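You operate a simulated robot arm through the tools that you are given. There is no shell and no other tool. Be economical: measure what you need, move in short steps, check, and stop when the job is done.

You run a simulated robot arm. Do the job below in one go: nothing can be reset, and whatever is moved stays where it is left.

## Task
Shut the bottom drawer. Count the tall cups on the top of the paper-covered bench, then put as many of the black chair foots from the top of the paper-covered bench on the steam bench beside the boiler. Do these in any order.

Only the result counts: the job must be done as asked and must still hold three seconds after the hand-in. Knocking over, shifting, dropping, spilling or breaking anything else fails it.

## Robot
A 6-joint arm with a two-finger gripper on a trunk, on a base that drives. Base frame: it is fixed to the floor where the robot stands at the start and does not move with it; the origin is under the middle of the robot, x ahead of it, y to its left, z up. Units: m, degrees, N and s.
With the tool pointing down near the work surface it reaches from about 0.22 to 0.34 m from the robot's upright axis, wherever it stands. Its first joint turns from -115.0 to 115.0 degrees. Places, roughly: black chair foot [-2.5, 1.25, 1]; bottom drawer [0.6, -0.1, 0.5]; steam bench beside the boiler (15x58 cm) [-0.82, -2.62, 0.8]; tall cup [-1.75, 0.75, 1]. Payload 2.1 kg.
The tool frame sits at the grasp point between the pads (the TCP): z along the fingers, y along the line on which they close. The tips reach 0.02 m beyond it. The gripper opens to 0.1 m. The gripper's body begins 0.063 m behind the TCP.
Orientation is told as [roll, pitch, yaw] about the base's x, y, z axes, in that order, counted from this pose: with the fingers straight down and closing along the base's y, the tool's x points along the base's -x, its y along +y and its z along -z.

## Interface
- The arm moves only by the tool play_rows. Its argument "deltas" is a list of rows, each an object of numbers (a shift or turn left out is 0, a gripper value left out holds the last): "x", "y", "z": the shift along the base's x, y, z in m; "wx", "wy", "wz": the turn, a rotation vector about the base's x, y, z in degrees; "grip": the finger opening in m, from 0 to 0.1. In form: [{"x": .., "y": .., "z": .., "wx": .., "wy": .., "wz": .., "grip": ..}, ...]. A call has 1 to 10 rows; each row is the pose to reach, as a shift and turn from the pose commanded when the call began. A row lasts 0.2 s, in which the tool goes at most 0.05 m and 8.6 degrees; a call with a longer step from one row to the next is refused whole, and so is a gripper value outside its range. Where a pose cannot be reached the arm comes as near as it can. A force on the tool above 40 N (or 10 N above the force at the start of the call, whichever is more), or a blocked arm, ends the call early, and 0.2 s more pass. Each finger travels about 0.153 m/s and halts on what it meets, pressing with about 33 N; the grip force reading is that of the motor and also rises with nothing between the fingers. The clock runs only during rows and for 0.2 s after the last one: add rows that repeat a pose to give the fingers time. It gives the time, the measured TCP pose, the force on the tool (base axes), the opening and the grip force at its end, in the units of the frame above (readings bear some noise), with the torque about the TCP (base axes, N m) and any sound that the robot's microphone picked up.
- Cameras (640 x 400 px; columns grow to the right, rows downward): "scene" is now at [0.0011, 0.0992, 1.243]; the picture's right is [-0.44, -0.90, 0.00], its down [-0.73, 0.35, -0.59] and it looks along [0.53, -0.26, -0.81] (base axes); focal length 293 px, centre (320, 200). "wrist" rides on the gripper at [0.07, -0.019, -0.099] in the tool frame; the picture's right is [0.26, 0.97, 0.00], its down [-0.75, 0.20, -0.63] and it looks along [-0.61, 0.16, 0.78] (tool axes); focal length 230 px, centre (320, 200). There is no depth. A picture from a camera that has moved, and an enlarged one, comes with that camera's place and axes in the base frame and with its lens. The place of the scene camera against the robot may be out by one fixed shift of up to 0.018 m in any direction.
- snapshot(camera): a new picture of that camera. No time passes.
- slide_trunk(by): slides the trunk up (or, below 0, down) by that many m; the arm and the scene camera ride with it, the base frame stays. It gives what a move gives, with no picture.
- steer(legs): drives the robot by 1 to 6 legs, each [ahead, turn to the left] in m and degrees, along the robot's own axes; the way and the turn of a leg run together, so that a leg with both is an arc; at most 1.5 m and 180 degrees a leg. The arm and the cameras ride along, it lands a little off, and it stops where it bumps. It gives what a move gives.
- turn_head(pan, tilt): turns the head with the scene camera to pan (to the left, within 155 degrees either way) and tilt (down, from -29 to 69), counted from straight ahead of the robot. It gives what a move gives.
- inspect(camera, box): a new picture of the part [left, top, right, bottom] of that camera's present view, enlarged. No time passes.
- hand_in(): hands the job in; it is judged then, once.

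Work in short steps. Places have to be worked out from the pictures, the camera data and where the tool is seen: move nearer, look again, correct. Check each grasp and each placing, and mend what went wrong. You have 165 turns and 108 pictures in all, those below and enlarged ones among them. Open the gripper and draw the arm clear of the work before you hand the job in, unless the task says otherwise; then end with one line.

The tools are called after "Request:" by a JSON object that holds its "fn" and its "kwargs". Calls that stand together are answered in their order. play_rows: Moves the arm, as the interface text tells. Its arguments: {"type":"object","properties":{"deltas":{"type":"array"}},"required":["deltas"]} The other tools are called the same way: slide_trunk (by) slides the trunk up or down; steer (legs) drives the base; turn_head (pan, tilt) turns the head that bears the scene camera; snapshot (camera) takes a picture; inspect (camera, box) takes an enlarged picture of a part of a camera's view; hand_in () hands the job in.

At the start:

```text
time_s: 0.0
tcp_pos: [0.3402, -0.0275, 0.772]
orientation: [0.1, 0.0, 0.0]
wrist_force: [-0.7, -0.5, 0.4]
torque: [-0.02, 0.04, 0.0]
grip_width: 0.0999
grasp_force: 0.0
trunk travel left (down, up): [-0.45, 0.54]
robot x, y, heading: [0.0005, -0.0034, 0.0]
head pan, tilt: [-25.9, 54.0]
```

scene: 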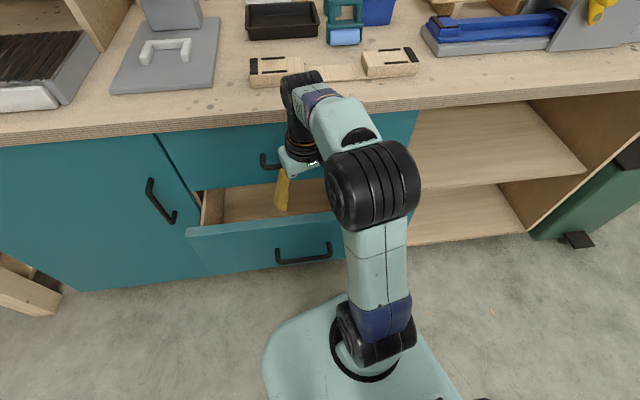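
wrist: 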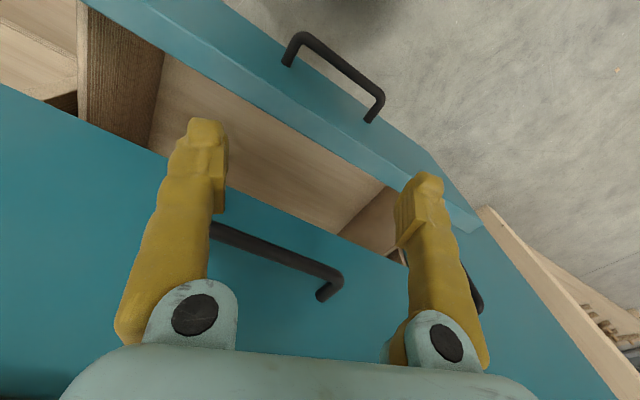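

The bottom drawer stands open with its front at about x 0.36, under the gripper. I back off first so the tool can come down in front of it.

Request:
{"fn": "steer", "kwargs": {"legs": [[-0.3, 0]]}}

Request:
{"fn": "turn_head", "kwargs": {"pan": 0, "tilt": 45}}

Request:
{"fn": "snapshot", "kwargs": {"camera": "scene"}}

Request:
{"fn": "snapshot", "kwargs": {"camera": "wrist"}}

```text
time_s: 2.0
tcp_pos: [0.0385, -0.0277, 0.771]
orientation: [0.0, 0.0, -0.3]
wrist_force: [0.7, 0.8, 0.9]
torque: [0.0, 0.01, -0.01]
grip_width: 0.0998
grasp_force: 0.2
trunk travel left (down, up): [-0.45, 0.54]
robot x, y, heading: [-0.2993, 0.0039, -0.2]
head pan, tilt: [-25.9, 54.0]
```

```text
time_s: 3.0
tcp_pos: [0.0385, -0.0286, 0.7713]
orientation: [0.0, 0.1, -0.2]
wrist_force: [-0.2, -0.5, 0.3]
torque: [-0.05, 0.0, -0.04]
grip_width: 0.0999
grasp_force: 0.1
trunk travel left (down, up): [-0.45, 0.54]
robot x, y, heading: [-0.3041, 0.0003, -0.2]
head pan, tilt: [0.0, 45.0]
```

```text
105 pictures are left
camera scene: at [-0.2832, 0.1315, 1.2551], right [0.0, -1.0, 0.0], down [-0.71, 0.0, -0.71], along [0.71, 0.0, -0.71], focal length 293 px, centre (320, 200)
```

scene: 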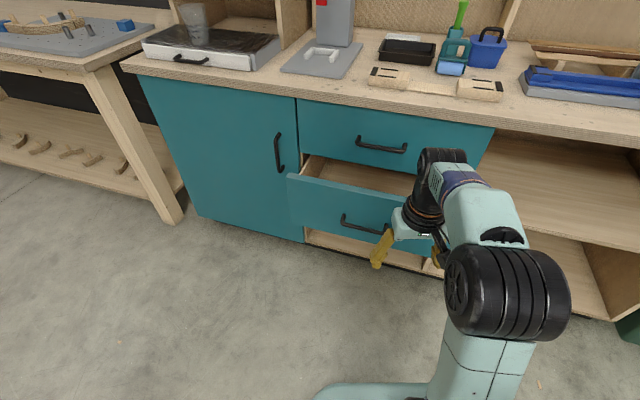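

```text
104 pictures are left
camera wrist: at [-0.0303, -0.0466, 0.8688], right [-0.25, 0.97, 0.0], down [0.75, 0.2, 0.63], along [0.61, 0.16, -0.78], focal length 230 px, centre (320, 200)
```

wrist: 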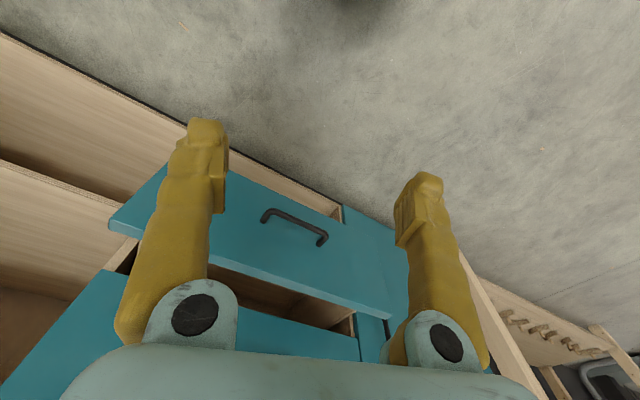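

I judge the drawer handle to be at about [0.30, -0.01, 0.55], and the front needs to go in about 0.12 m. I close the gripper, tilt the fingers forward and lower the trunk.

Request:
{"fn": "play_rows", "kwargs": {"deltas": [{"wy": -8, "grip": 0.0}, {"wy": -16, "grip": 0.0}, {"wy": -24, "grip": 0.0}, {"wy": -32, "grip": 0.0}, {"wy": -40, "grip": 0.0}, {"wy": -48, "grip": 0.0}, {"wy": -56, "grip": 0.0}, {"wy": -60, "grip": 0.0}]}}

Request:
{"fn": "slide_trunk", "kwargs": {"by": -0.16}}

Request:
{"fn": "snapshot", "kwargs": {"camera": "scene"}}

Request:
{"fn": "snapshot", "kwargs": {"camera": "wrist"}}

```text
time_s: 4.8
tcp_pos: [0.0814, -0.0426, 0.8178]
orientation: [0.3, -59.9, -0.6]
wrist_force: [-0.3, -0.5, 0.1]
torque: [0.0, 0.0, 0.02]
grip_width: 0.0
grasp_force: 29.6
out of reach, approached as far as the arm can: row 6, 7, 8
trunk travel left (down, up): [-0.45, 0.54]
robot x, y, heading: [-0.3008, -0.0001, 0.2]
head pan, tilt: [0.0, 45.0]
```

```text
time_s: 6.6
tcp_pos: [0.0807, -0.0431, 0.6589]
orientation: [0.4, -59.9, -0.4]
wrist_force: [0.2, 0.5, 0.2]
torque: [-0.02, -0.04, 0.0]
grip_width: 0.0001
grasp_force: 29.0
trunk travel left (down, up): [-0.29, 0.7]
robot x, y, heading: [-0.2999, 0.0001, -0.2]
head pan, tilt: [0.0, 45.0]
```

```text
103 pictures are left
camera scene: at [-0.2833, 0.1316, 1.0951], right [0.0, -1.0, 0.0], down [-0.71, 0.0, -0.71], along [0.71, 0.0, -0.71], focal length 293 px, centre (320, 200)
```

scene: 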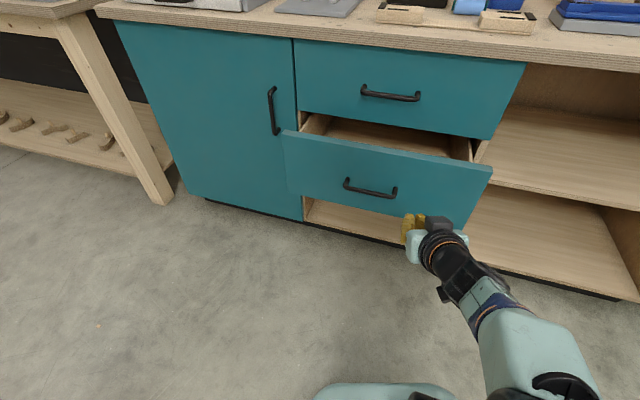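

```text
102 pictures are left
camera wrist: at [-0.04, -0.061, 0.6466], right [-0.13, 0.97, -0.22], down [-0.17, 0.2, 0.97], along [0.98, 0.16, 0.14], focal length 230 px, centre (320, 200)
```

wrist: 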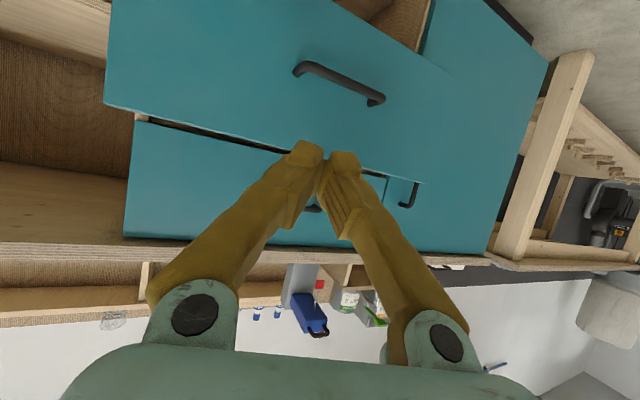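

From both heights, the handle is near [0.34, -0.015, 0.515], and the front panel spans z 0.44–0.59 at x≈0.36. I lower the tips to z≈0.55 (panel above the handle) and drive up.

Request:
{"fn": "slide_trunk", "kwargs": {"by": -0.1}}

Request:
{"fn": "play_rows", "kwargs": {"deltas": [{"y": 0.015}, {"y": 0.03}, {"y": 0.03}]}}

Request:
{"fn": "steer", "kwargs": {"legs": [[0.2, 0]]}}

Request:
{"fn": "snapshot", "kwargs": {"camera": "scene"}}

Request:
{"fn": "snapshot", "kwargs": {"camera": "wrist"}}

```text
time_s: 7.9
tcp_pos: [0.0808, -0.0429, 0.5588]
orientation: [0.3, -59.9, -0.4]
wrist_force: [-0.7, 0.6, 0.6]
torque: [0.01, -0.01, 0.03]
grip_width: 0.0
grasp_force: 29.3
trunk travel left (down, up): [-0.19, 0.8]
robot x, y, heading: [-0.2983, 0.0017, -0.3]
head pan, tilt: [0.0, 45.0]
```

```text
time_s: 8.7
tcp_pos: [0.0866, -0.0119, 0.5579]
orientation: [0.3, -59.8, -0.4]
wrist_force: [0.0, 0.4, -0.9]
torque: [-0.03, -0.03, 0.03]
grip_width: 0.0003
grasp_force: 29.9
out of reach, approached as far as the arm can: row 1, 2, 3
trunk travel left (down, up): [-0.19, 0.8]
robot x, y, heading: [-0.2993, 0.0004, -0.0]
head pan, tilt: [0.0, 45.0]
```

```text
time_s: 10.3
tcp_pos: [0.2831, -0.0124, 0.5584]
orientation: [0.4, -59.8, -0.6]
wrist_force: [-0.6, -0.2, -0.3]
torque: [-0.03, 0.0, -0.02]
grip_width: 0.0001
grasp_force: 29.3
trunk travel left (down, up): [-0.19, 0.8]
robot x, y, heading: [-0.1032, 0.0031, -0.5]
head pan, tilt: [0.0, 45.0]
```

```text
101 pictures are left
camera scene: at [-0.0865, 0.1307, 0.9951], right [-0.01, -1.0, 0.0], down [-0.71, 0.0, -0.71], along [0.71, 0.0, -0.71], focal length 293 px, centre (320, 200)
```

scene: 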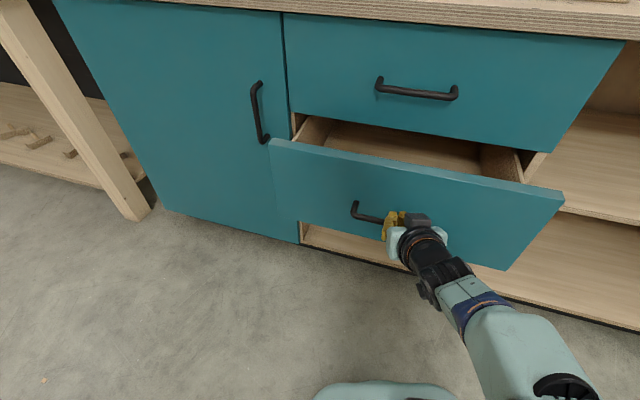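

```text
100 pictures are left
camera wrist: at [0.1628, -0.0315, 0.5465], right [-0.13, 0.97, -0.22], down [-0.17, 0.2, 0.97], along [0.98, 0.16, 0.14], focal length 230 px, centre (320, 200)
```

wrist: 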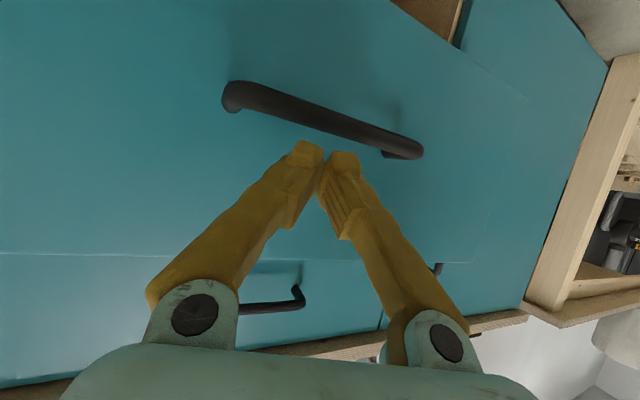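

Tips are centred just above the handle, facing the panel. I push forward by driving in small legs.

Request:
{"fn": "steer", "kwargs": {"legs": [[0.12, 0]]}}

Request:
{"fn": "snapshot", "kwargs": {"camera": "scene"}}

```text
time_s: 11.5
tcp_pos: [0.4056, -0.0151, 0.5577]
orientation: [0.4, -59.8, -0.6]
wrist_force: [0.8, -0.2, 0.3]
torque: [-0.01, 0.0, 0.01]
grip_width: 0.0
grasp_force: 29.6
trunk travel left (down, up): [-0.19, 0.8]
robot x, y, heading: [0.0169, -0.0025, -0.5]
head pan, tilt: [0.0, 45.0]
```

```text
99 pictures are left
camera scene: at [0.035, 0.1299, 0.9951], right [-0.01, -1.0, 0.0], down [-0.71, 0.0, -0.71], along [0.71, 0.0, -0.71], focal length 293 px, centre (320, 200)
```

scene: 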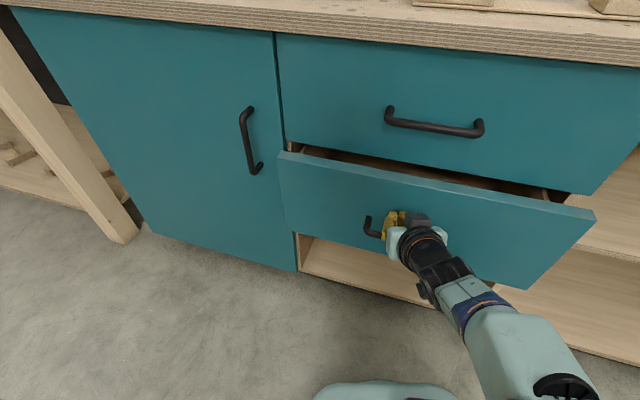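

The drawer is moving in with about 6 cm left. I continue in small legs.

Request:
{"fn": "steer", "kwargs": {"legs": [[0.045, 0]]}}

Request:
{"fn": "snapshot", "kwargs": {"camera": "scene"}}

```text
time_s: 12.4
tcp_pos: [0.4491, -0.0152, 0.5585]
orientation: [0.4, -59.8, -0.6]
wrist_force: [0.3, -0.3, 0.1]
torque: [0.03, -0.01, -0.01]
grip_width: 0.0001
grasp_force: 29.1
trunk travel left (down, up): [-0.19, 0.8]
robot x, y, heading: [0.0632, -0.0031, -0.5]
head pan, tilt: [0.0, 45.0]
```

```text
98 pictures are left
camera scene: at [0.0799, 0.1296, 0.9951], right [-0.01, -1.0, 0.0], down [-0.71, 0.0, -0.71], along [0.71, 0.0, -0.71], focal length 293 px, centre (320, 200)
```

scene: 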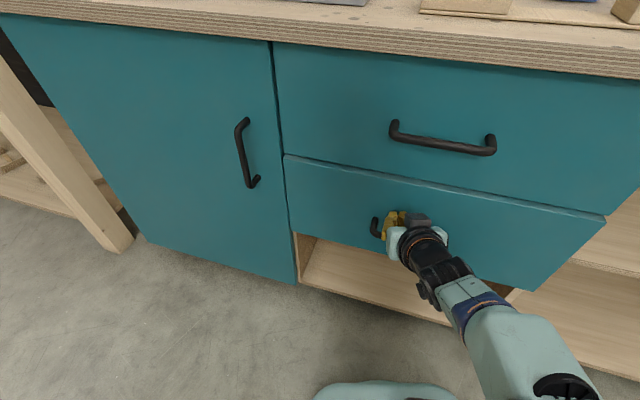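

Nearly flush, perhaps 1 cm left. One more small push.

Request:
{"fn": "steer", "kwargs": {"legs": [[0.015, 0]]}}

Request:
{"fn": "inspect", "kwargs": {"camera": "scene", "box": [260, 100, 640, 338]}}

```text
time_s: 13.2
tcp_pos: [0.4647, -0.0142, 0.5588]
orientation: [0.3, -59.7, -0.5]
wrist_force: [0.3, 0.8, 0.3]
torque: [0.0, -0.03, 0.0]
grip_width: 0.0002
grasp_force: 29.6
trunk travel left (down, up): [-0.19, 0.8]
robot x, y, heading: [0.079, -0.003, -0.5]
head pan, tilt: [0.0, 45.0]
```

```text
1.68 times, centred on (450, 219) of scene
camera zoom: at [0.0953, 0.1295, 0.9951], right [-0.01, -1.0, 0.0], down [-0.71, 0.0, -0.71], along [0.71, 0.0, -0.71], focal length 492 px, centre (102, 168)
```

zoom: 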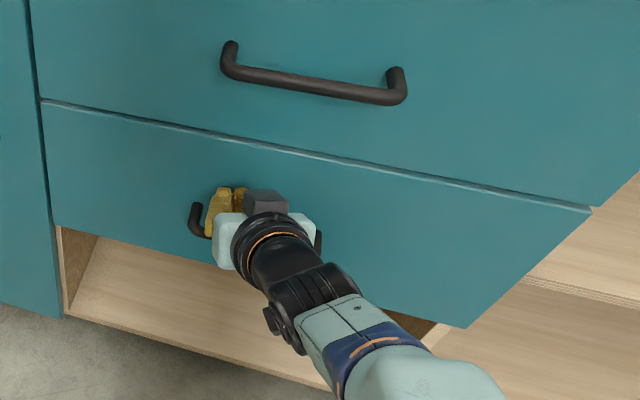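

A small ledge may remain; I nudge once more and see if the force rises.

Request:
{"fn": "steer", "kwargs": {"legs": [[0.012, 0]]}}

Request:
{"fn": "inspect", "kwargs": {"camera": "scene", "box": [260, 100, 640, 338]}}

```text
time_s: 14.0
tcp_pos: [0.4684, -0.0146, 0.5572]
orientation: [0.5, -59.8, -0.8]
wrist_force: [-23.1, 3.0, 10.2]
torque: [-0.07, -0.25, -0.1]
grip_width: 0.0
grasp_force: 30.0
trunk travel left (down, up): [-0.19, 0.8]
robot x, y, heading: [0.0814, -0.003, -0.5]
head pan, tilt: [0.0, 45.0]
stopped in leg 1: the force on the tool passed its limit at 52 N (the readings are from after the stop); the commanded pose is now the measured one
```

```text
1.68 times, centred on (450, 219) of scene
camera zoom: at [0.0987, 0.13, 0.9951], right [-0.01, -1.0, 0.0], down [-0.7, 0.0, -0.71], along [0.71, 0.0, -0.7], focal length 492 px, centre (102, 168)
```

zoom: 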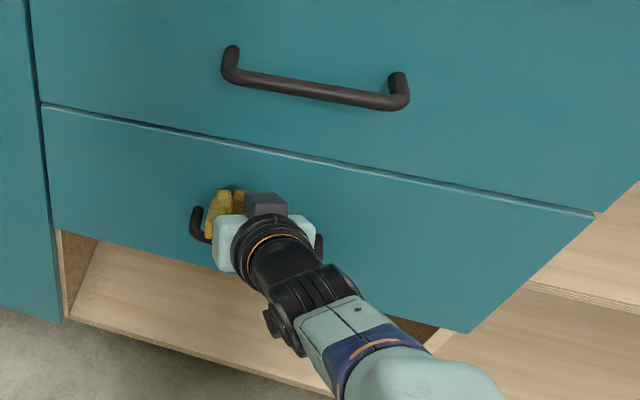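

The drawer hit its stop (52 N): shut. I back off and look around to map the route.

Request:
{"fn": "steer", "kwargs": {"legs": [[-0.4, 0]]}}

Request:
{"fn": "slide_trunk", "kwargs": {"by": 0.5}}

Request:
{"fn": "turn_head", "kwargs": {"pan": 0, "tilt": 40}}

Request:
{"fn": "snapshot", "kwargs": {"camera": "scene"}}

Request:
{"fn": "turn_head", "kwargs": {"pan": 100, "tilt": 25}}

Request:
{"fn": "snapshot", "kwargs": {"camera": "scene"}}

Request:
{"fn": "turn_head", "kwargs": {"pan": 150, "tilt": 25}}

Request:
{"fn": "snapshot", "kwargs": {"camera": "scene"}}

Request:
{"fn": "turn_head", "kwargs": {"pan": -120, "tilt": 25}}

Request:
{"fn": "snapshot", "kwargs": {"camera": "scene"}}

```text
time_s: 16.5
tcp_pos: [0.0757, -0.0122, 0.5569]
orientation: [0.5, -59.4, -0.5]
wrist_force: [-0.9, 0.4, -0.3]
torque: [0.0, -0.02, 0.02]
grip_width: 0.0
grasp_force: 29.0
trunk travel left (down, up): [-0.19, 0.8]
robot x, y, heading: [-0.3101, 0.0005, -0.1]
head pan, tilt: [0.0, 45.0]
```

```text
refused: 0.5 is not a number from -0.4 to 0.4
```

```text
time_s: 17.2
tcp_pos: [0.0757, -0.0125, 0.5565]
orientation: [0.6, -59.3, -0.5]
wrist_force: [-0.1, -0.7, 0.7]
torque: [0.03, 0.02, -0.01]
grip_width: 0.0
grasp_force: 29.5
trunk travel left (down, up): [-0.19, 0.8]
robot x, y, heading: [-0.3095, -0.0018, -0.1]
head pan, tilt: [0.0, 40.0]
```

```text
95 pictures are left
camera scene: at [-0.289, 0.1312, 1.0023], right [0.0, -1.0, 0.0], down [-0.64, 0.0, -0.77], along [0.77, 0.0, -0.64], focal length 293 px, centre (320, 200)
```

scene: 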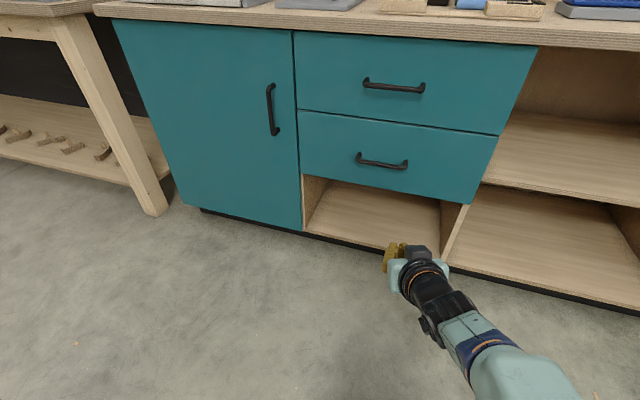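

```text
time_s: 18.9
tcp_pos: [0.0774, -0.0116, 0.5567]
orientation: [0.5, -59.3, -0.7]
wrist_force: [0.2, 0.2, -0.2]
torque: [-0.01, 0.02, -0.02]
grip_width: 0.0
grasp_force: 29.8
trunk travel left (down, up): [-0.19, 0.8]
robot x, y, heading: [-0.3104, 0.0007, 0.0]
head pan, tilt: [100.0, 25.0]
```

```text
94 pictures are left
camera scene: at [-0.3898, 0.2221, 1.0257], right [0.99, 0.17, 0.0], down [0.07, -0.42, -0.91], along [-0.16, 0.89, -0.42], focal length 293 px, centre (320, 200)
```

scene: 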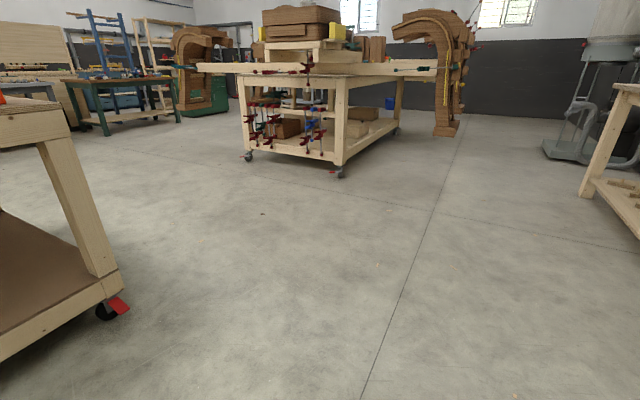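

```text
time_s: 20.1
tcp_pos: [0.0746, -0.012, 0.5564]
orientation: [0.5, -59.4, -0.6]
wrist_force: [-0.6, 0.4, -0.3]
torque: [0.03, 0.02, 0.03]
grip_width: 0.0003
grasp_force: 29.6
trunk travel left (down, up): [-0.19, 0.8]
robot x, y, heading: [-0.3114, 0.0005, 0.0]
head pan, tilt: [150.0, 25.0]
```

```text
93 pictures are left
camera scene: at [-0.4537, 0.1776, 1.0257], right [0.5, 0.86, 0.0], down [0.37, -0.21, -0.91], along [-0.78, 0.46, -0.42], focal length 293 px, centre (320, 200)
```

scene: 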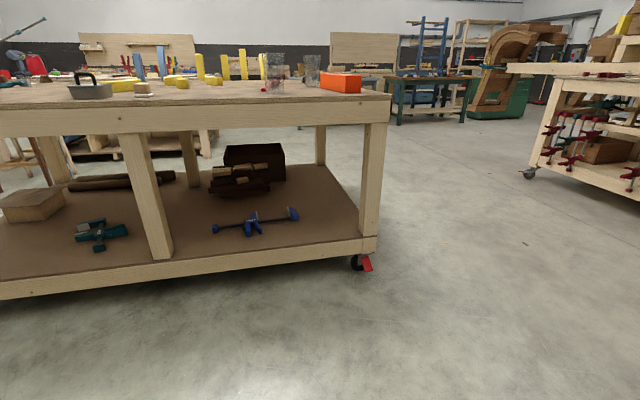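

```text
time_s: 23.9
tcp_pos: [0.076, -0.0115, 0.5565]
orientation: [0.5, -59.4, -0.6]
wrist_force: [0.4, -0.9, 0.7]
torque: [0.02, 0.01, 0.04]
grip_width: 0.0
grasp_force: 28.9
trunk travel left (down, up): [-0.19, 0.8]
robot x, y, heading: [-0.3096, -0.0011, -0.2]
head pan, tilt: [-120.0, 25.0]
```

```text
92 pictures are left
camera scene: at [-0.4203, 0.0516, 1.0257], right [-0.87, 0.5, 0.0], down [0.21, 0.37, -0.91], along [-0.45, -0.78, -0.42], focal length 293 px, centre (320, 200)
```

scene: 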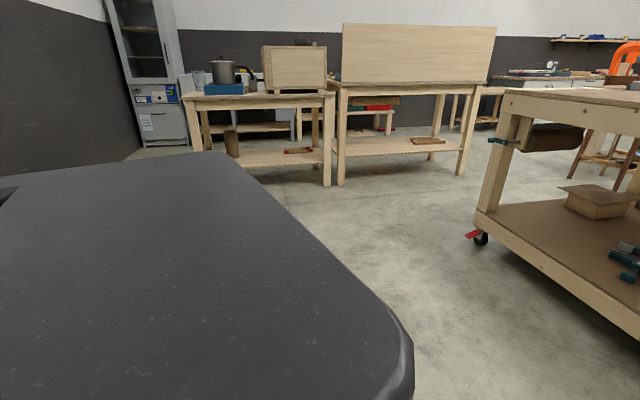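

The drawer looks flush. The paper-covered bench stands behind, with the cups near its end; I raise the trunk to view its top.

Request:
{"fn": "slide_trunk", "kwargs": {"by": 0.4}}

Request:
{"fn": "slide_trunk", "kwargs": {"by": 0.3}}

Request:
{"fn": "turn_head", "kwargs": {"pan": 148, "tilt": 25}}

Request:
{"fn": "snapshot", "kwargs": {"camera": "scene"}}

Request:
{"fn": "turn_head", "kwargs": {"pan": -115, "tilt": 25}}

Request:
{"fn": "snapshot", "kwargs": {"camera": "scene"}}

```text
time_s: 27.7
tcp_pos: [0.0762, -0.0122, 0.9555]
orientation: [0.5, -59.5, -0.6]
wrist_force: [-0.2, -0.1, -0.7]
torque: [0.04, -0.01, 0.01]
grip_width: 0.0
grasp_force: 29.8
trunk travel left (down, up): [-0.59, 0.4]
robot x, y, heading: [-0.3085, -0.0035, -0.1]
head pan, tilt: [-120.0, 25.0]
```

```text
time_s: 30.7
tcp_pos: [0.0756, -0.012, 1.2563]
orientation: [0.6, -59.4, -0.6]
wrist_force: [0.3, 0.2, 0.0]
torque: [-0.07, 0.0, -0.03]
grip_width: 0.0003
grasp_force: 29.6
trunk travel left (down, up): [-0.89, 0.1]
robot x, y, heading: [-0.3096, 0.0022, -0.0]
head pan, tilt: [-120.0, 25.0]
```

```text
time_s: 34.4
tcp_pos: [0.0757, -0.0113, 1.2562]
orientation: [0.4, -59.4, -0.6]
wrist_force: [0.4, 0.3, 0.1]
torque: [0.0, 0.02, -0.01]
grip_width: 0.0
grasp_force: 29.4
trunk travel left (down, up): [-0.89, 0.1]
robot x, y, heading: [-0.3144, 0.0032, 0.1]
head pan, tilt: [148.0, 25.0]
```

```text
91 pictures are left
camera scene: at [-0.4521, 0.1805, 1.7257], right [0.53, 0.85, 0.0], down [0.36, -0.22, -0.91], along [-0.77, 0.48, -0.42], focal length 293 px, centre (320, 200)
```

scene: 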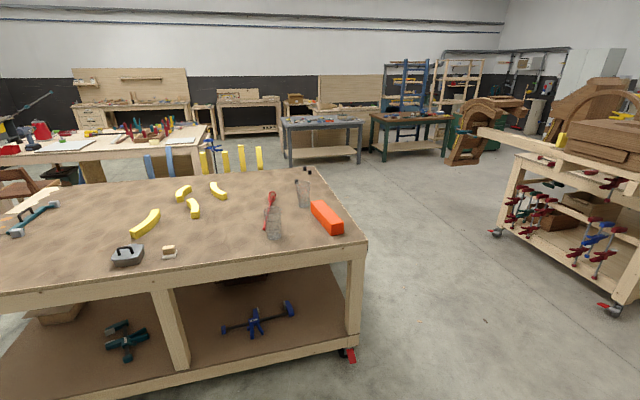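

```text
time_s: 38.1
tcp_pos: [0.075, -0.012, 1.2553]
orientation: [0.5, -59.5, -0.7]
wrist_force: [0.0, -0.6, -0.1]
torque: [0.03, -0.01, -0.01]
grip_width: 0.0
grasp_force: 29.6
trunk travel left (down, up): [-0.89, 0.1]
robot x, y, heading: [-0.3142, 0.0003, -0.0]
head pan, tilt: [-115.0, 25.0]
```

```text
90 pictures are left
camera scene: at [-0.4131, 0.048, 1.7257], right [-0.91, 0.42, 0.0], down [0.18, 0.38, -0.91], along [-0.38, -0.82, -0.42], focal length 293 px, centre (320, 200)
```

scene: 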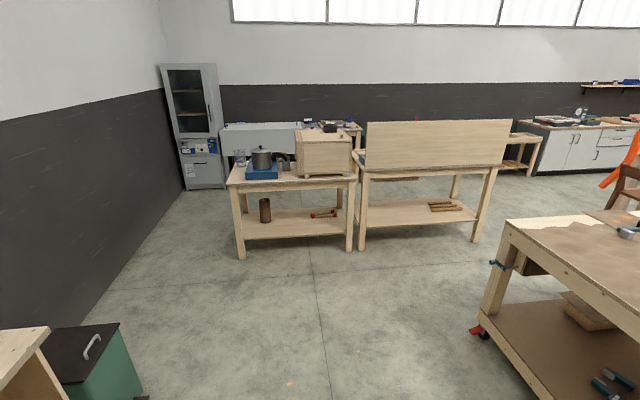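

Cups and small black things sit near the bench's end. I zoom in.

Request:
{"fn": "turn_head", "kwargs": {"pan": 148, "tilt": 25}}

Request:
{"fn": "inspect", "kwargs": {"camera": "scene", "box": [220, 150, 380, 250]}}

Request:
{"fn": "inspect", "kwargs": {"camera": "scene", "box": [0, 160, 240, 310]}}

```text
time_s: 41.7
tcp_pos: [0.0761, -0.0116, 1.256]
orientation: [0.5, -59.4, -0.6]
wrist_force: [0.9, -0.2, -0.7]
torque: [0.0, -0.01, -0.01]
grip_width: 0.0
grasp_force: 30.0
trunk travel left (down, up): [-0.89, 0.1]
robot x, y, heading: [-0.3068, 0.0029, 0.0]
head pan, tilt: [148.0, 25.0]
```

```text
4.00 times, centred on (300, 200) of scene
camera zoom: at [-0.4521, 0.1805, 1.7257], right [0.53, 0.85, 0.0], down [0.36, -0.22, -0.91], along [-0.77, 0.48, -0.42], focal length 1172 px, centre (400, 200)
```

zoom: 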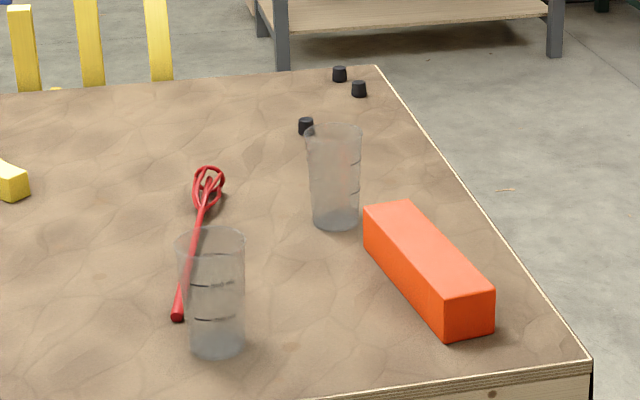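

```text
2.67 times, centred on (120, 235) of scene
camera zoom: at [-0.4521, 0.1805, 1.7257], right [0.53, 0.85, 0.0], down [0.36, -0.22, -0.91], along [-0.77, 0.48, -0.42], focal length 781 px, centre (853, 107)
```

zoom: 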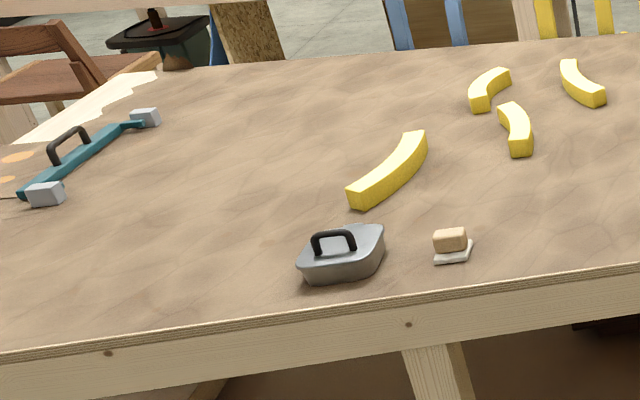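

I see two tall cups and three black foots; the bench top is at z≈0.91 with its end edge running from (-1.40,1.06) to (-2.56,1.44). Before driving I look at my own base's extent.

Request:
{"fn": "turn_head", "kwargs": {"pan": 0, "tilt": 69}}

Request:
{"fn": "snapshot", "kwargs": {"camera": "scene"}}

Request:
{"fn": "turn_head", "kwargs": {"pan": 150, "tilt": 69}}

Request:
{"fn": "snapshot", "kwargs": {"camera": "scene"}}

```text
time_s: 44.0
tcp_pos: [0.0767, -0.0112, 1.2562]
orientation: [0.5, -59.4, -0.6]
wrist_force: [0.4, 0.7, -0.8]
torque: [0.03, -0.01, 0.0]
grip_width: 0.0002
grasp_force: 29.9
trunk travel left (down, up): [-0.89, 0.1]
robot x, y, heading: [-0.312, -0.0008, -0.1]
head pan, tilt: [0.0, 68.8]
```

```text
87 pictures are left
camera scene: at [-0.3181, 0.1314, 1.6662], right [0.0, -1.0, 0.0], down [-0.93, 0.0, -0.36], along [0.36, 0.0, -0.93], focal length 293 px, centre (320, 200)
```

scene: 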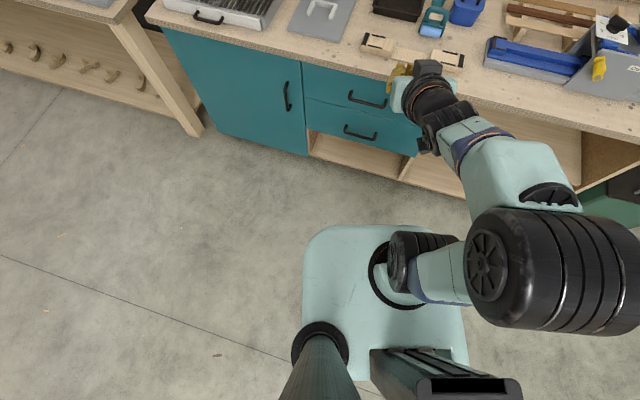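

```text
time_s: 46.4
tcp_pos: [0.0757, -0.011, 1.2555]
orientation: [0.4, -59.5, -0.6]
wrist_force: [0.1, 0.2, 0.0]
torque: [0.04, 0.0, 0.0]
grip_width: 0.0002
grasp_force: 29.2
trunk travel left (down, up): [-0.89, 0.1]
robot x, y, heading: [-0.3117, 0.0021, -0.1]
head pan, tilt: [150.0, 68.8]
```

```text
86 pictures are left
camera scene: at [-0.4224, 0.1596, 1.6662], right [0.5, 0.86, 0.0], down [0.81, -0.47, -0.36], along [-0.31, 0.18, -0.93], focal length 293 px, centre (320, 200)
```

scene: 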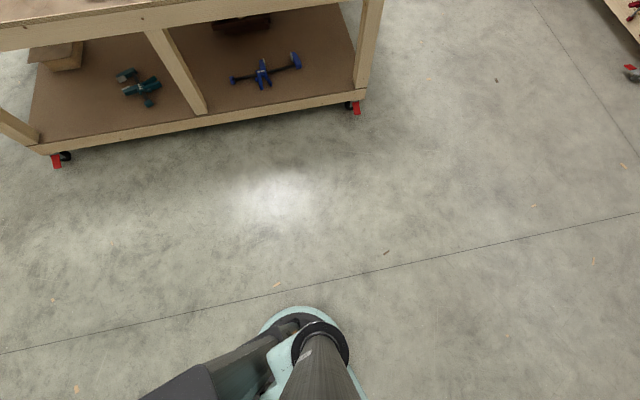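

The base is compact. I drive around the bench's near corner toward its end, staying clear of the clamp cart.

Request:
{"fn": "steer", "kwargs": {"legs": [[0, 107], [0.9, 0], [0.93, 0], [0, 49.5], [1.3, 0]]}}

Request:
{"fn": "turn_head", "kwargs": {"pan": 85, "tilt": 35}}

Request:
{"fn": "snapshot", "kwargs": {"camera": "scene"}}

```text
time_s: 68.5
tcp_pos: [-2.361, 2.4638, 1.2555]
orientation: [0.6, -59.4, 154.2]
wrist_force: [-0.1, 0.6, -0.8]
torque: [0.0, 0.01, 0.03]
grip_width: 0.0
grasp_force: 29.3
trunk travel left (down, up): [-0.89, 0.1]
robot x, y, heading: [-2.0178, 2.2882, 154.5]
head pan, tilt: [150.0, 68.8]
```

```text
time_s: 69.8
tcp_pos: [-2.3616, 2.4636, 1.2561]
orientation: [0.5, -59.4, 154.3]
wrist_force: [0.8, -0.2, -1.0]
torque: [0.02, 0.03, 0.0]
grip_width: 0.0
grasp_force: 29.3
trunk travel left (down, up): [-0.89, 0.1]
robot x, y, heading: [-2.0171, 2.2875, 155.0]
head pan, tilt: [85.0, 35.0]
```

```text
85 pictures are left
camera scene: at [-2.0722, 2.0519, 1.7099], right [-0.86, 0.5, 0.0], down [0.29, 0.5, -0.82], along [-0.41, -0.71, -0.57], focal length 293 px, centre (320, 200)
```

scene: 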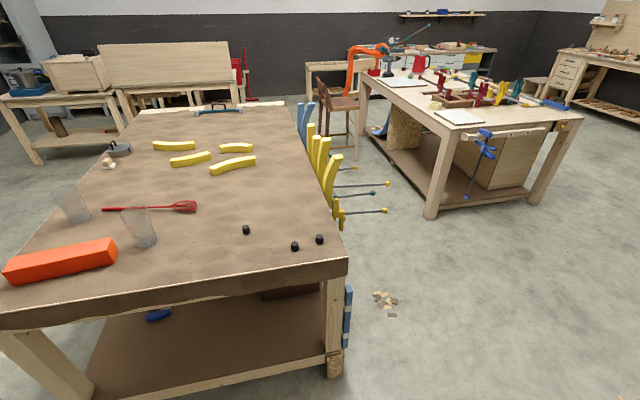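

Two cups confirmed, and three foots at about F1 (-2.50,1.32), F2 (-2.39,1.30), F3 (-2.27,1.12). I turn to face the end edge and approach to about 0.37 m, then check.

Request:
{"fn": "steer", "kwargs": {"legs": [[0, 88], [0.6, 0], [0, 9]]}}

Request:
{"fn": "turn_head", "kwargs": {"pan": 0, "tilt": 55}}

Request:
{"fn": "snapshot", "kwargs": {"camera": "scene"}}

```text
time_s: 77.5
tcp_pos: [-2.449, 1.4232, 1.2559]
orientation: [0.5, -59.3, -110.9]
wrist_force: [0.1, 0.4, -0.4]
torque: [-0.02, 0.02, -0.05]
grip_width: 0.0
grasp_force: 29.4
trunk travel left (down, up): [-0.89, 0.1]
robot x, y, heading: [-2.3038, 1.7817, -110.2]
head pan, tilt: [85.0, 35.0]
```

```text
time_s: 79.1
tcp_pos: [-2.45, 1.4234, 1.256]
orientation: [0.5, -59.4, -110.8]
wrist_force: [0.6, 1.0, 0.4]
torque: [0.0, 0.0, 0.0]
grip_width: 0.0
grasp_force: 29.6
trunk travel left (down, up): [-0.89, 0.1]
robot x, y, heading: [-2.3044, 1.7833, -110.3]
head pan, tilt: [0.0, 55.0]
```

```text
84 pictures are left
camera scene: at [-2.1819, 1.7127, 1.6817], right [-0.94, 0.35, 0.0], down [0.28, 0.77, -0.57], along [-0.2, -0.54, -0.82], focal length 293 px, centre (320, 200)
```

scene: 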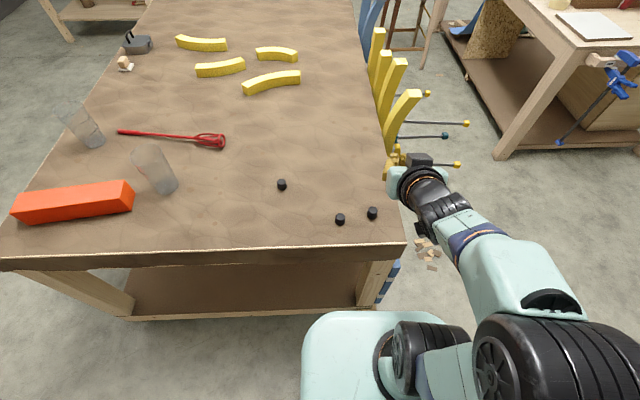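

Foots are at F1 (-2.50,1.317), F2 (-2.40,1.303); the edge is about 0.41 m from my axis. I close to 0.245 m and turn the tool down, opening the gripper.

Request:
{"fn": "steer", "kwargs": {"legs": [[0.165, 0]]}}

Request:
{"fn": "play_rows", "kwargs": {"deltas": [{"x": 0.003, "y": 0.009, "wx": 7.5, "wy": -2.8, "grip": 0.07}, {"x": 0.006, "y": 0.018, "wx": 15, "wy": -5.6}, {"x": 0.009, "y": 0.027, "wx": 22.5, "wy": -8.4}, {"x": 0.012, "y": 0.036, "wx": 30, "wy": -11.2}, {"x": 0.015, "y": 0.045, "wx": 37.5, "wy": -14}, {"x": 0.018, "y": 0.054, "wx": 45, "wy": -16.8}, {"x": 0.021, "y": 0.06, "wx": 52, "wy": -19.4}, {"x": 0.024, "y": 0.066, "wx": 55.6, "wy": -20.6}]}}

Request:
{"fn": "snapshot", "kwargs": {"camera": "scene"}}

Request:
{"fn": "snapshot", "kwargs": {"camera": "wrist"}}

```text
time_s: 80.5
tcp_pos: [-2.5043, 1.2721, 1.257]
orientation: [0.5, -59.5, -110.7]
wrist_force: [0.3, 0.5, 0.2]
torque: [-0.02, 0.01, 0.01]
grip_width: 0.0001
grasp_force: 28.8
trunk travel left (down, up): [-0.89, 0.1]
robot x, y, heading: [-2.3613, 1.6267, -110.2]
head pan, tilt: [0.0, 55.0]
```

```text
time_s: 82.3
tcp_pos: [-2.4811, 1.334, 1.2572]
orientation: [0.1, 0.0, -110.6]
wrist_force: [0.6, 0.6, -0.2]
torque: [0.04, 0.01, 0.01]
grip_width: 0.0699
grasp_force: 0.1
out of reach, approached as far as the arm can: row 1, 2, 3, 4
trunk travel left (down, up): [-0.89, 0.1]
robot x, y, heading: [-2.3608, 1.6284, -109.9]
head pan, tilt: [0.0, 55.0]
```

```text
83 pictures are left
camera scene: at [-2.2377, 1.5576, 1.6815], right [-0.94, 0.35, 0.0], down [0.28, 0.77, -0.57], along [-0.2, -0.54, -0.82], focal length 293 px, centre (320, 200)
```

scene: 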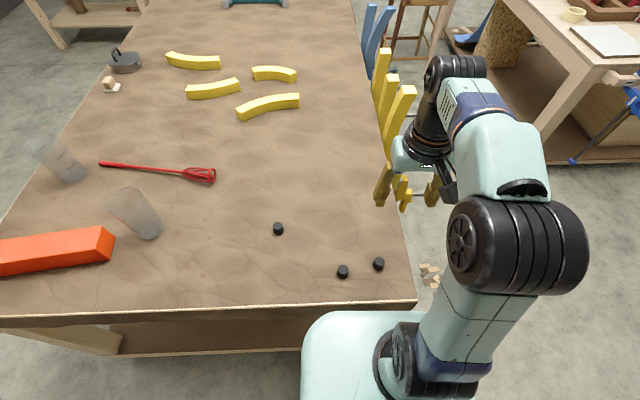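

```text
82 pictures are left
camera wrist: at [-2.4731, 1.4066, 1.3542], right [1.0, -0.1, 0.0], down [-0.08, -0.77, 0.63], along [-0.06, -0.63, -0.78], focal length 230 px, centre (320, 200)
```

wrist: 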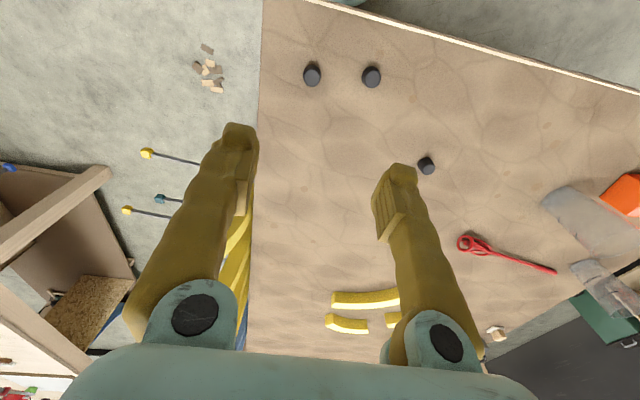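

The wrist view agrees: F1 at (-2.494,1.317), F2 at (-2.391,1.303). I centre over F1 and lower by the trunk.

Request:
{"fn": "play_rows", "kwargs": {"deltas": [{"x": -0.013, "y": -0.017}, {"x": -0.013, "y": -0.017}]}}

Request:
{"fn": "slide_trunk", "kwargs": {"by": -0.22}}

Request:
{"fn": "snapshot", "kwargs": {"camera": "wrist"}}

Request:
{"fn": "snapshot", "kwargs": {"camera": "scene"}}

```text
time_s: 82.9
tcp_pos: [-2.4933, 1.3177, 1.255]
orientation: [0.1, 0.0, -110.5]
wrist_force: [1.0, -0.3, 0.4]
torque: [-0.03, 0.03, -0.02]
grip_width: 0.0702
grasp_force: 0.1
trunk travel left (down, up): [-0.89, 0.1]
robot x, y, heading: [-2.3616, 1.629, -110.2]
head pan, tilt: [0.0, 55.0]
```

```text
time_s: 85.2
tcp_pos: [-2.4942, 1.3184, 1.0359]
orientation: [0.3, 0.0, -110.5]
wrist_force: [0.3, -0.7, 0.3]
torque: [0.02, 0.03, 0.02]
grip_width: 0.0701
grasp_force: 0.0
trunk travel left (down, up): [-0.67, 0.32]
robot x, y, heading: [-2.3602, 1.6268, -110.3]
head pan, tilt: [0.0, 55.0]
```

```text
81 pictures are left
camera wrist: at [-2.4871, 1.3904, 1.1332], right [1.0, -0.1, 0.0], down [-0.08, -0.77, 0.63], along [-0.06, -0.63, -0.78], focal length 230 px, centre (320, 200)
```

wrist: 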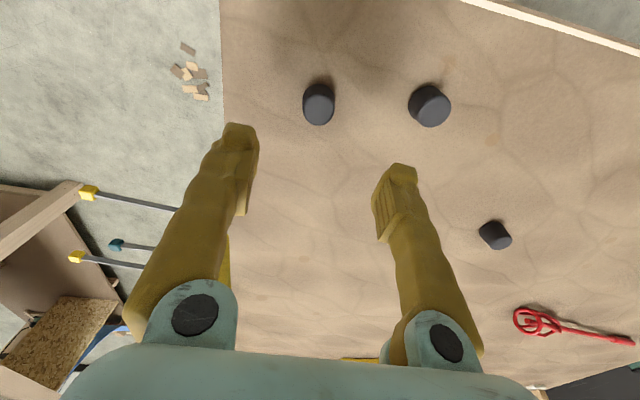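

```text
80 pictures are left
camera scene: at [-2.2388, 1.559, 1.4617], right [-0.94, 0.35, 0.0], down [0.28, 0.77, -0.57], along [-0.2, -0.54, -0.82], focal length 293 px, centre (320, 200)
```

scene: 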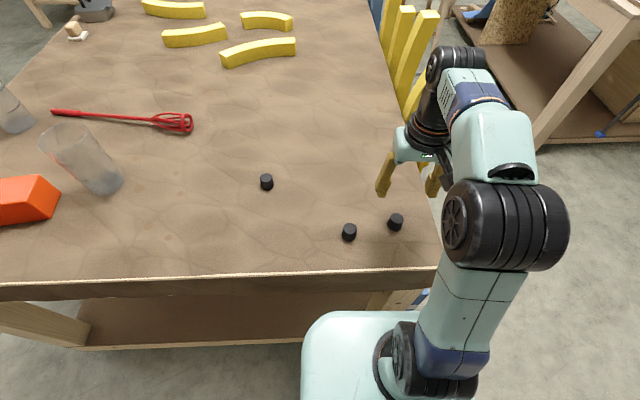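

From here the wrist view puts F1 at about (-2.494,1.329). I shift +0.010 in y and lower further to just above it.

Request:
{"fn": "play_rows", "kwargs": {"deltas": [{"x": -0.001, "y": 0.01}, {"x": -0.001, "y": 0.01}]}}

Request:
{"fn": "slide_trunk", "kwargs": {"by": -0.06}}

Request:
{"fn": "snapshot", "kwargs": {"camera": "wrist"}}

```text
time_s: 85.8
tcp_pos: [-2.4937, 1.3276, 1.0349]
orientation: [0.2, 0.0, -110.5]
wrist_force: [0.8, -1.1, 0.1]
torque: [0.02, 0.01, -0.01]
grip_width: 0.0701
grasp_force: 0.0
trunk travel left (down, up): [-0.67, 0.32]
robot x, y, heading: [-2.3632, 1.6274, -110.3]
head pan, tilt: [0.0, 55.0]
```

```text
time_s: 86.8
tcp_pos: [-2.4959, 1.3284, 0.9756]
orientation: [0.1, -0.1, -110.5]
wrist_force: [0.6, 0.7, -0.8]
torque: [-0.04, -0.03, 0.01]
grip_width: 0.0698
grasp_force: 0.1
trunk travel left (down, up): [-0.61, 0.38]
robot x, y, heading: [-2.3669, 1.6267, -110.2]
head pan, tilt: [0.0, 55.0]
```

```text
79 pictures are left
camera wrist: at [-2.4877, 1.4003, 1.073], right [1.0, -0.1, 0.0], down [-0.08, -0.77, 0.63], along [-0.06, -0.63, -0.78], focal length 230 px, centre (320, 200)
```

wrist: 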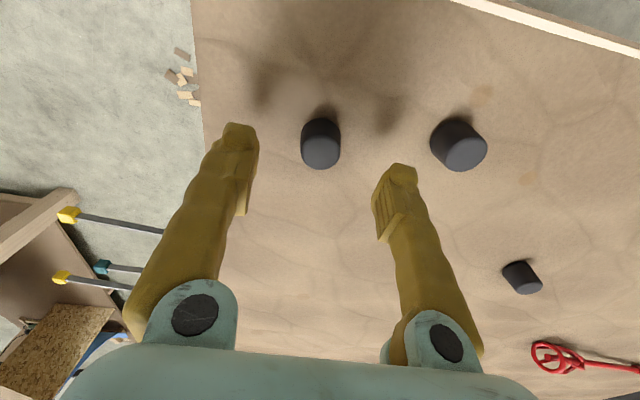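

F1's base is at (-2.494,1.332), top ~0.94; TCP is well aligned. I lower to z≈0.934 and close.

Request:
{"fn": "play_rows", "kwargs": {"deltas": [{"y": 0.003, "z": -0.02}, {"y": 0.003, "z": -0.035}, {"y": 0.003, "z": -0.041}, {"y": 0.003, "z": -0.041}]}}

Request:
{"fn": "play_rows", "kwargs": {"deltas": [{"grip": 0.03}, {"grip": 0.0}, {"grip": 0.0}, {"grip": 0.0}]}}

Request:
{"fn": "snapshot", "kwargs": {"camera": "wrist"}}

```text
time_s: 87.8
tcp_pos: [-2.4941, 1.3298, 0.9354]
orientation: [0.3, 0.0, -110.5]
wrist_force: [0.2, 0.5, 0.0]
torque: [-0.02, -0.01, -0.01]
grip_width: 0.07
grasp_force: 0.1
trunk travel left (down, up): [-0.61, 0.38]
robot x, y, heading: [-2.3628, 1.6279, -110.2]
head pan, tilt: [0.0, 55.0]
```

```text
time_s: 88.8
tcp_pos: [-2.4942, 1.3298, 0.9352]
orientation: [0.2, 0.0, -110.4]
wrist_force: [0.5, 0.0, -0.1]
torque: [-0.02, 0.0, 0.0]
grip_width: 0.0262
grasp_force: 33.2
trunk travel left (down, up): [-0.61, 0.38]
robot x, y, heading: [-2.3601, 1.6252, -110.2]
head pan, tilt: [0.0, 55.0]
```

```text
78 pictures are left
camera wrist: at [-2.4877, 1.4026, 1.0327], right [1.0, -0.1, 0.0], down [-0.08, -0.77, 0.63], along [-0.06, -0.63, -0.78], focal length 230 px, centre (320, 200)
```

wrist: 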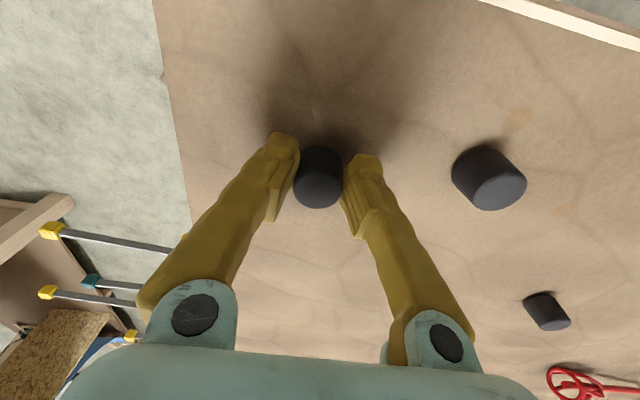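

F1 is held (26 mm wide). I lift it with the trunk, back out from the bench and drive round.

Request:
{"fn": "slide_trunk", "kwargs": {"by": 0.28}}

Request:
{"fn": "snapshot", "kwargs": {"camera": "wrist"}}

Request:
{"fn": "steer", "kwargs": {"legs": [[-0.72, 0], [0, 86.6], [1.375, 0]]}}

```text
time_s: 91.7
tcp_pos: [-2.4942, 1.3297, 1.2158]
orientation: [0.2, -0.1, -110.6]
wrist_force: [0.5, -0.1, 0.1]
torque: [-0.01, -0.01, -0.04]
grip_width: 0.0259
grasp_force: 32.7
trunk travel left (down, up): [-0.89, 0.1]
robot x, y, heading: [-2.3616, 1.6271, -110.1]
head pan, tilt: [0.0, 55.0]
```

```text
77 pictures are left
camera wrist: at [-2.4876, 1.4026, 1.3126], right [1.0, -0.1, 0.0], down [-0.08, -0.77, 0.63], along [-0.06, -0.63, -0.78], focal length 230 px, centre (320, 200)
```

wrist: 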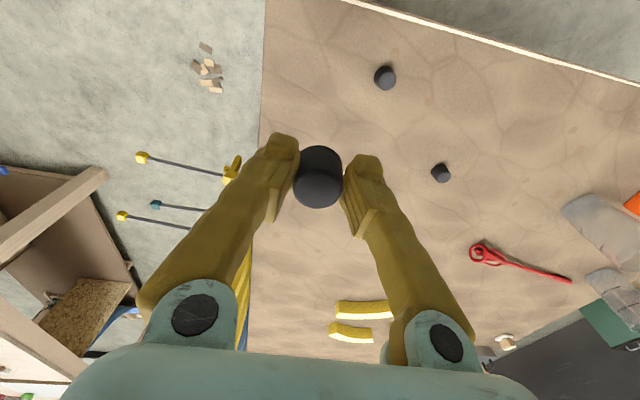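

```text
time_s: 105.7
tcp_pos: [-0.5607, 1.6101, 1.2148]
orientation: [0.3, -0.1, -23.1]
wrist_force: [0.1, 0.1, -0.9]
torque: [0.0, 0.0, -0.01]
grip_width: 0.0259
grasp_force: 33.6
trunk travel left (down, up): [-0.89, 0.1]
robot x, y, heading: [-0.8508, 1.755, -22.7]
head pan, tilt: [0.0, 55.0]
```

On track at (-0.85,1.755). I continue down the aisle toward the steam bench.

Request:
{"fn": "steer", "kwargs": {"legs": [[0, -61], [1.4, 0], [1.3, 0]]}}

Request:
{"fn": "turn_head", "kwargs": {"pan": 0, "tilt": 30}}

Request:
{"fn": "snapshot", "kwargs": {"camera": "scene"}}

```text
time_s: 121.6
tcp_pos: [-0.5341, -1.2551, 1.2158]
orientation: [0.2, -0.1, -83.0]
wrist_force: [-0.4, 0.4, 0.2]
torque: [0.02, 0.02, 0.03]
grip_width: 0.0258
grasp_force: 33.3
trunk travel left (down, up): [-0.89, 0.1]
robot x, y, heading: [-0.5549, -0.931, -82.8]
head pan, tilt: [0.0, 55.0]
```

```text
time_s: 122.5
tcp_pos: [-0.5327, -1.2563, 1.2135]
orientation: [0.3, 0.0, -83.1]
wrist_force: [0.3, 1.1, -0.4]
torque: [0.0, 0.0, 0.02]
grip_width: 0.0255
grasp_force: 33.0
trunk travel left (down, up): [-0.89, 0.1]
robot x, y, heading: [-0.5529, -0.9361, -82.6]
head pan, tilt: [0.0, 30.0]
```

```text
76 pictures are left
camera scene: at [-0.415, -0.9527, 1.7176], right [-0.99, -0.13, 0.0], down [-0.06, 0.5, -0.87], along [0.11, -0.86, -0.5], focal length 293 px, centre (320, 200)
```

scene: 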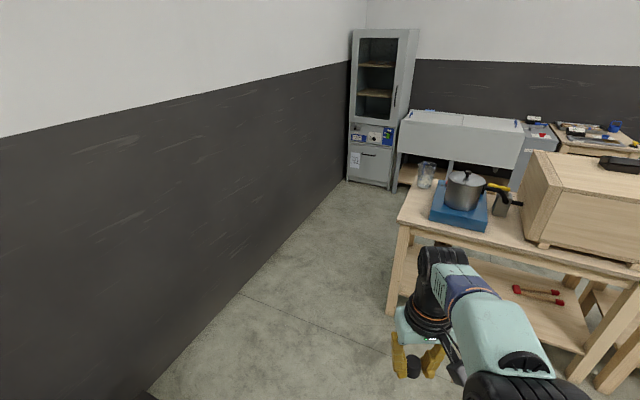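

The steam bench with the boiler is ahead right; the free strip is left of the blue plate. I zoom in.

Request:
{"fn": "inspect", "kwargs": {"camera": "scene", "box": [380, 140, 560, 252]}}

```text
3.56 times, centred on (470, 196) of scene
camera zoom: at [-0.415, -0.9527, 1.7176], right [-0.99, -0.13, 0.0], down [-0.06, 0.5, -0.87], along [0.11, -0.86, -0.5], focal length 1041 px, centre (-213, 214)
```

zoom: 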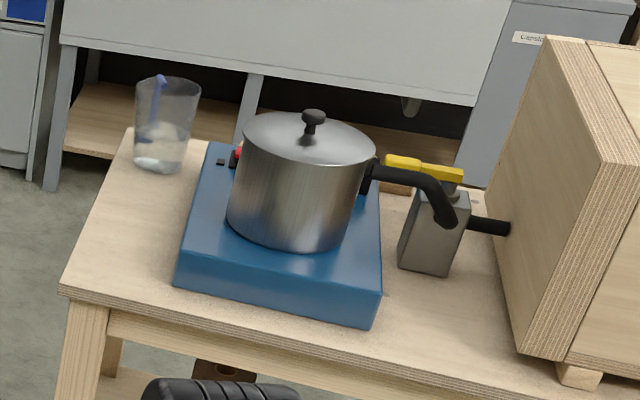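

The strip left of the plate is about 16 cm wide; the front-left corner is at about (-0.667,-2.35). I approach its front with the heading square to it.

Request:
{"fn": "steer", "kwargs": {"legs": [[0, -12], [0.95, 0], [0, -12.5]]}}

Request:
{"fn": "turn_head", "kwargs": {"pan": -10, "tilt": 50}}

Request:
{"fn": "snapshot", "kwargs": {"camera": "scene"}}

Request:
{"fn": "snapshot", "kwargs": {"camera": "wrist"}}

```text
time_s: 128.9
tcp_pos: [-0.7502, -2.1696, 1.2158]
orientation: [0.3, -0.1, -107.8]
wrist_force: [-0.6, -0.6, 0.0]
torque: [0.0, -0.03, 0.01]
grip_width: 0.0259
grasp_force: 32.9
trunk travel left (down, up): [-0.89, 0.1]
robot x, y, heading: [-0.6325, -1.8673, -107.6]
head pan, tilt: [0.0, 30.0]
```

```text
time_s: 129.8
tcp_pos: [-0.751, -2.1699, 1.215]
orientation: [0.2, -0.1, -107.9]
wrist_force: [0.2, -0.2, 0.5]
torque: [-0.02, 0.02, 0.01]
grip_width: 0.0258
grasp_force: 33.4
trunk travel left (down, up): [-0.89, 0.1]
robot x, y, heading: [-0.6307, -1.8677, -107.5]
head pan, tilt: [-10.0, 50.0]
```

```text
74 pictures are left
camera scene: at [-0.5208, -1.9286, 1.6883], right [-0.89, 0.46, 0.0], down [0.35, 0.68, -0.64], along [-0.3, -0.57, -0.77], focal length 293 px, centre (320, 200)
```

scene: 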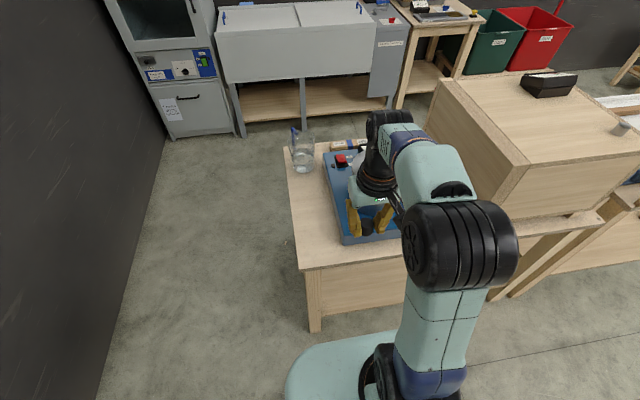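

```text
73 pictures are left
camera wrist: at [-0.7475, -2.0972, 1.3127], right [1.0, -0.05, 0.0], down [-0.04, -0.77, 0.63], along [-0.03, -0.63, -0.78], focal length 230 px, centre (320, 200)
```

wrist: 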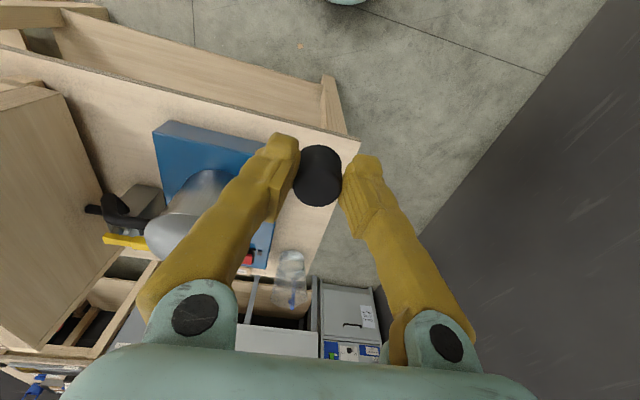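

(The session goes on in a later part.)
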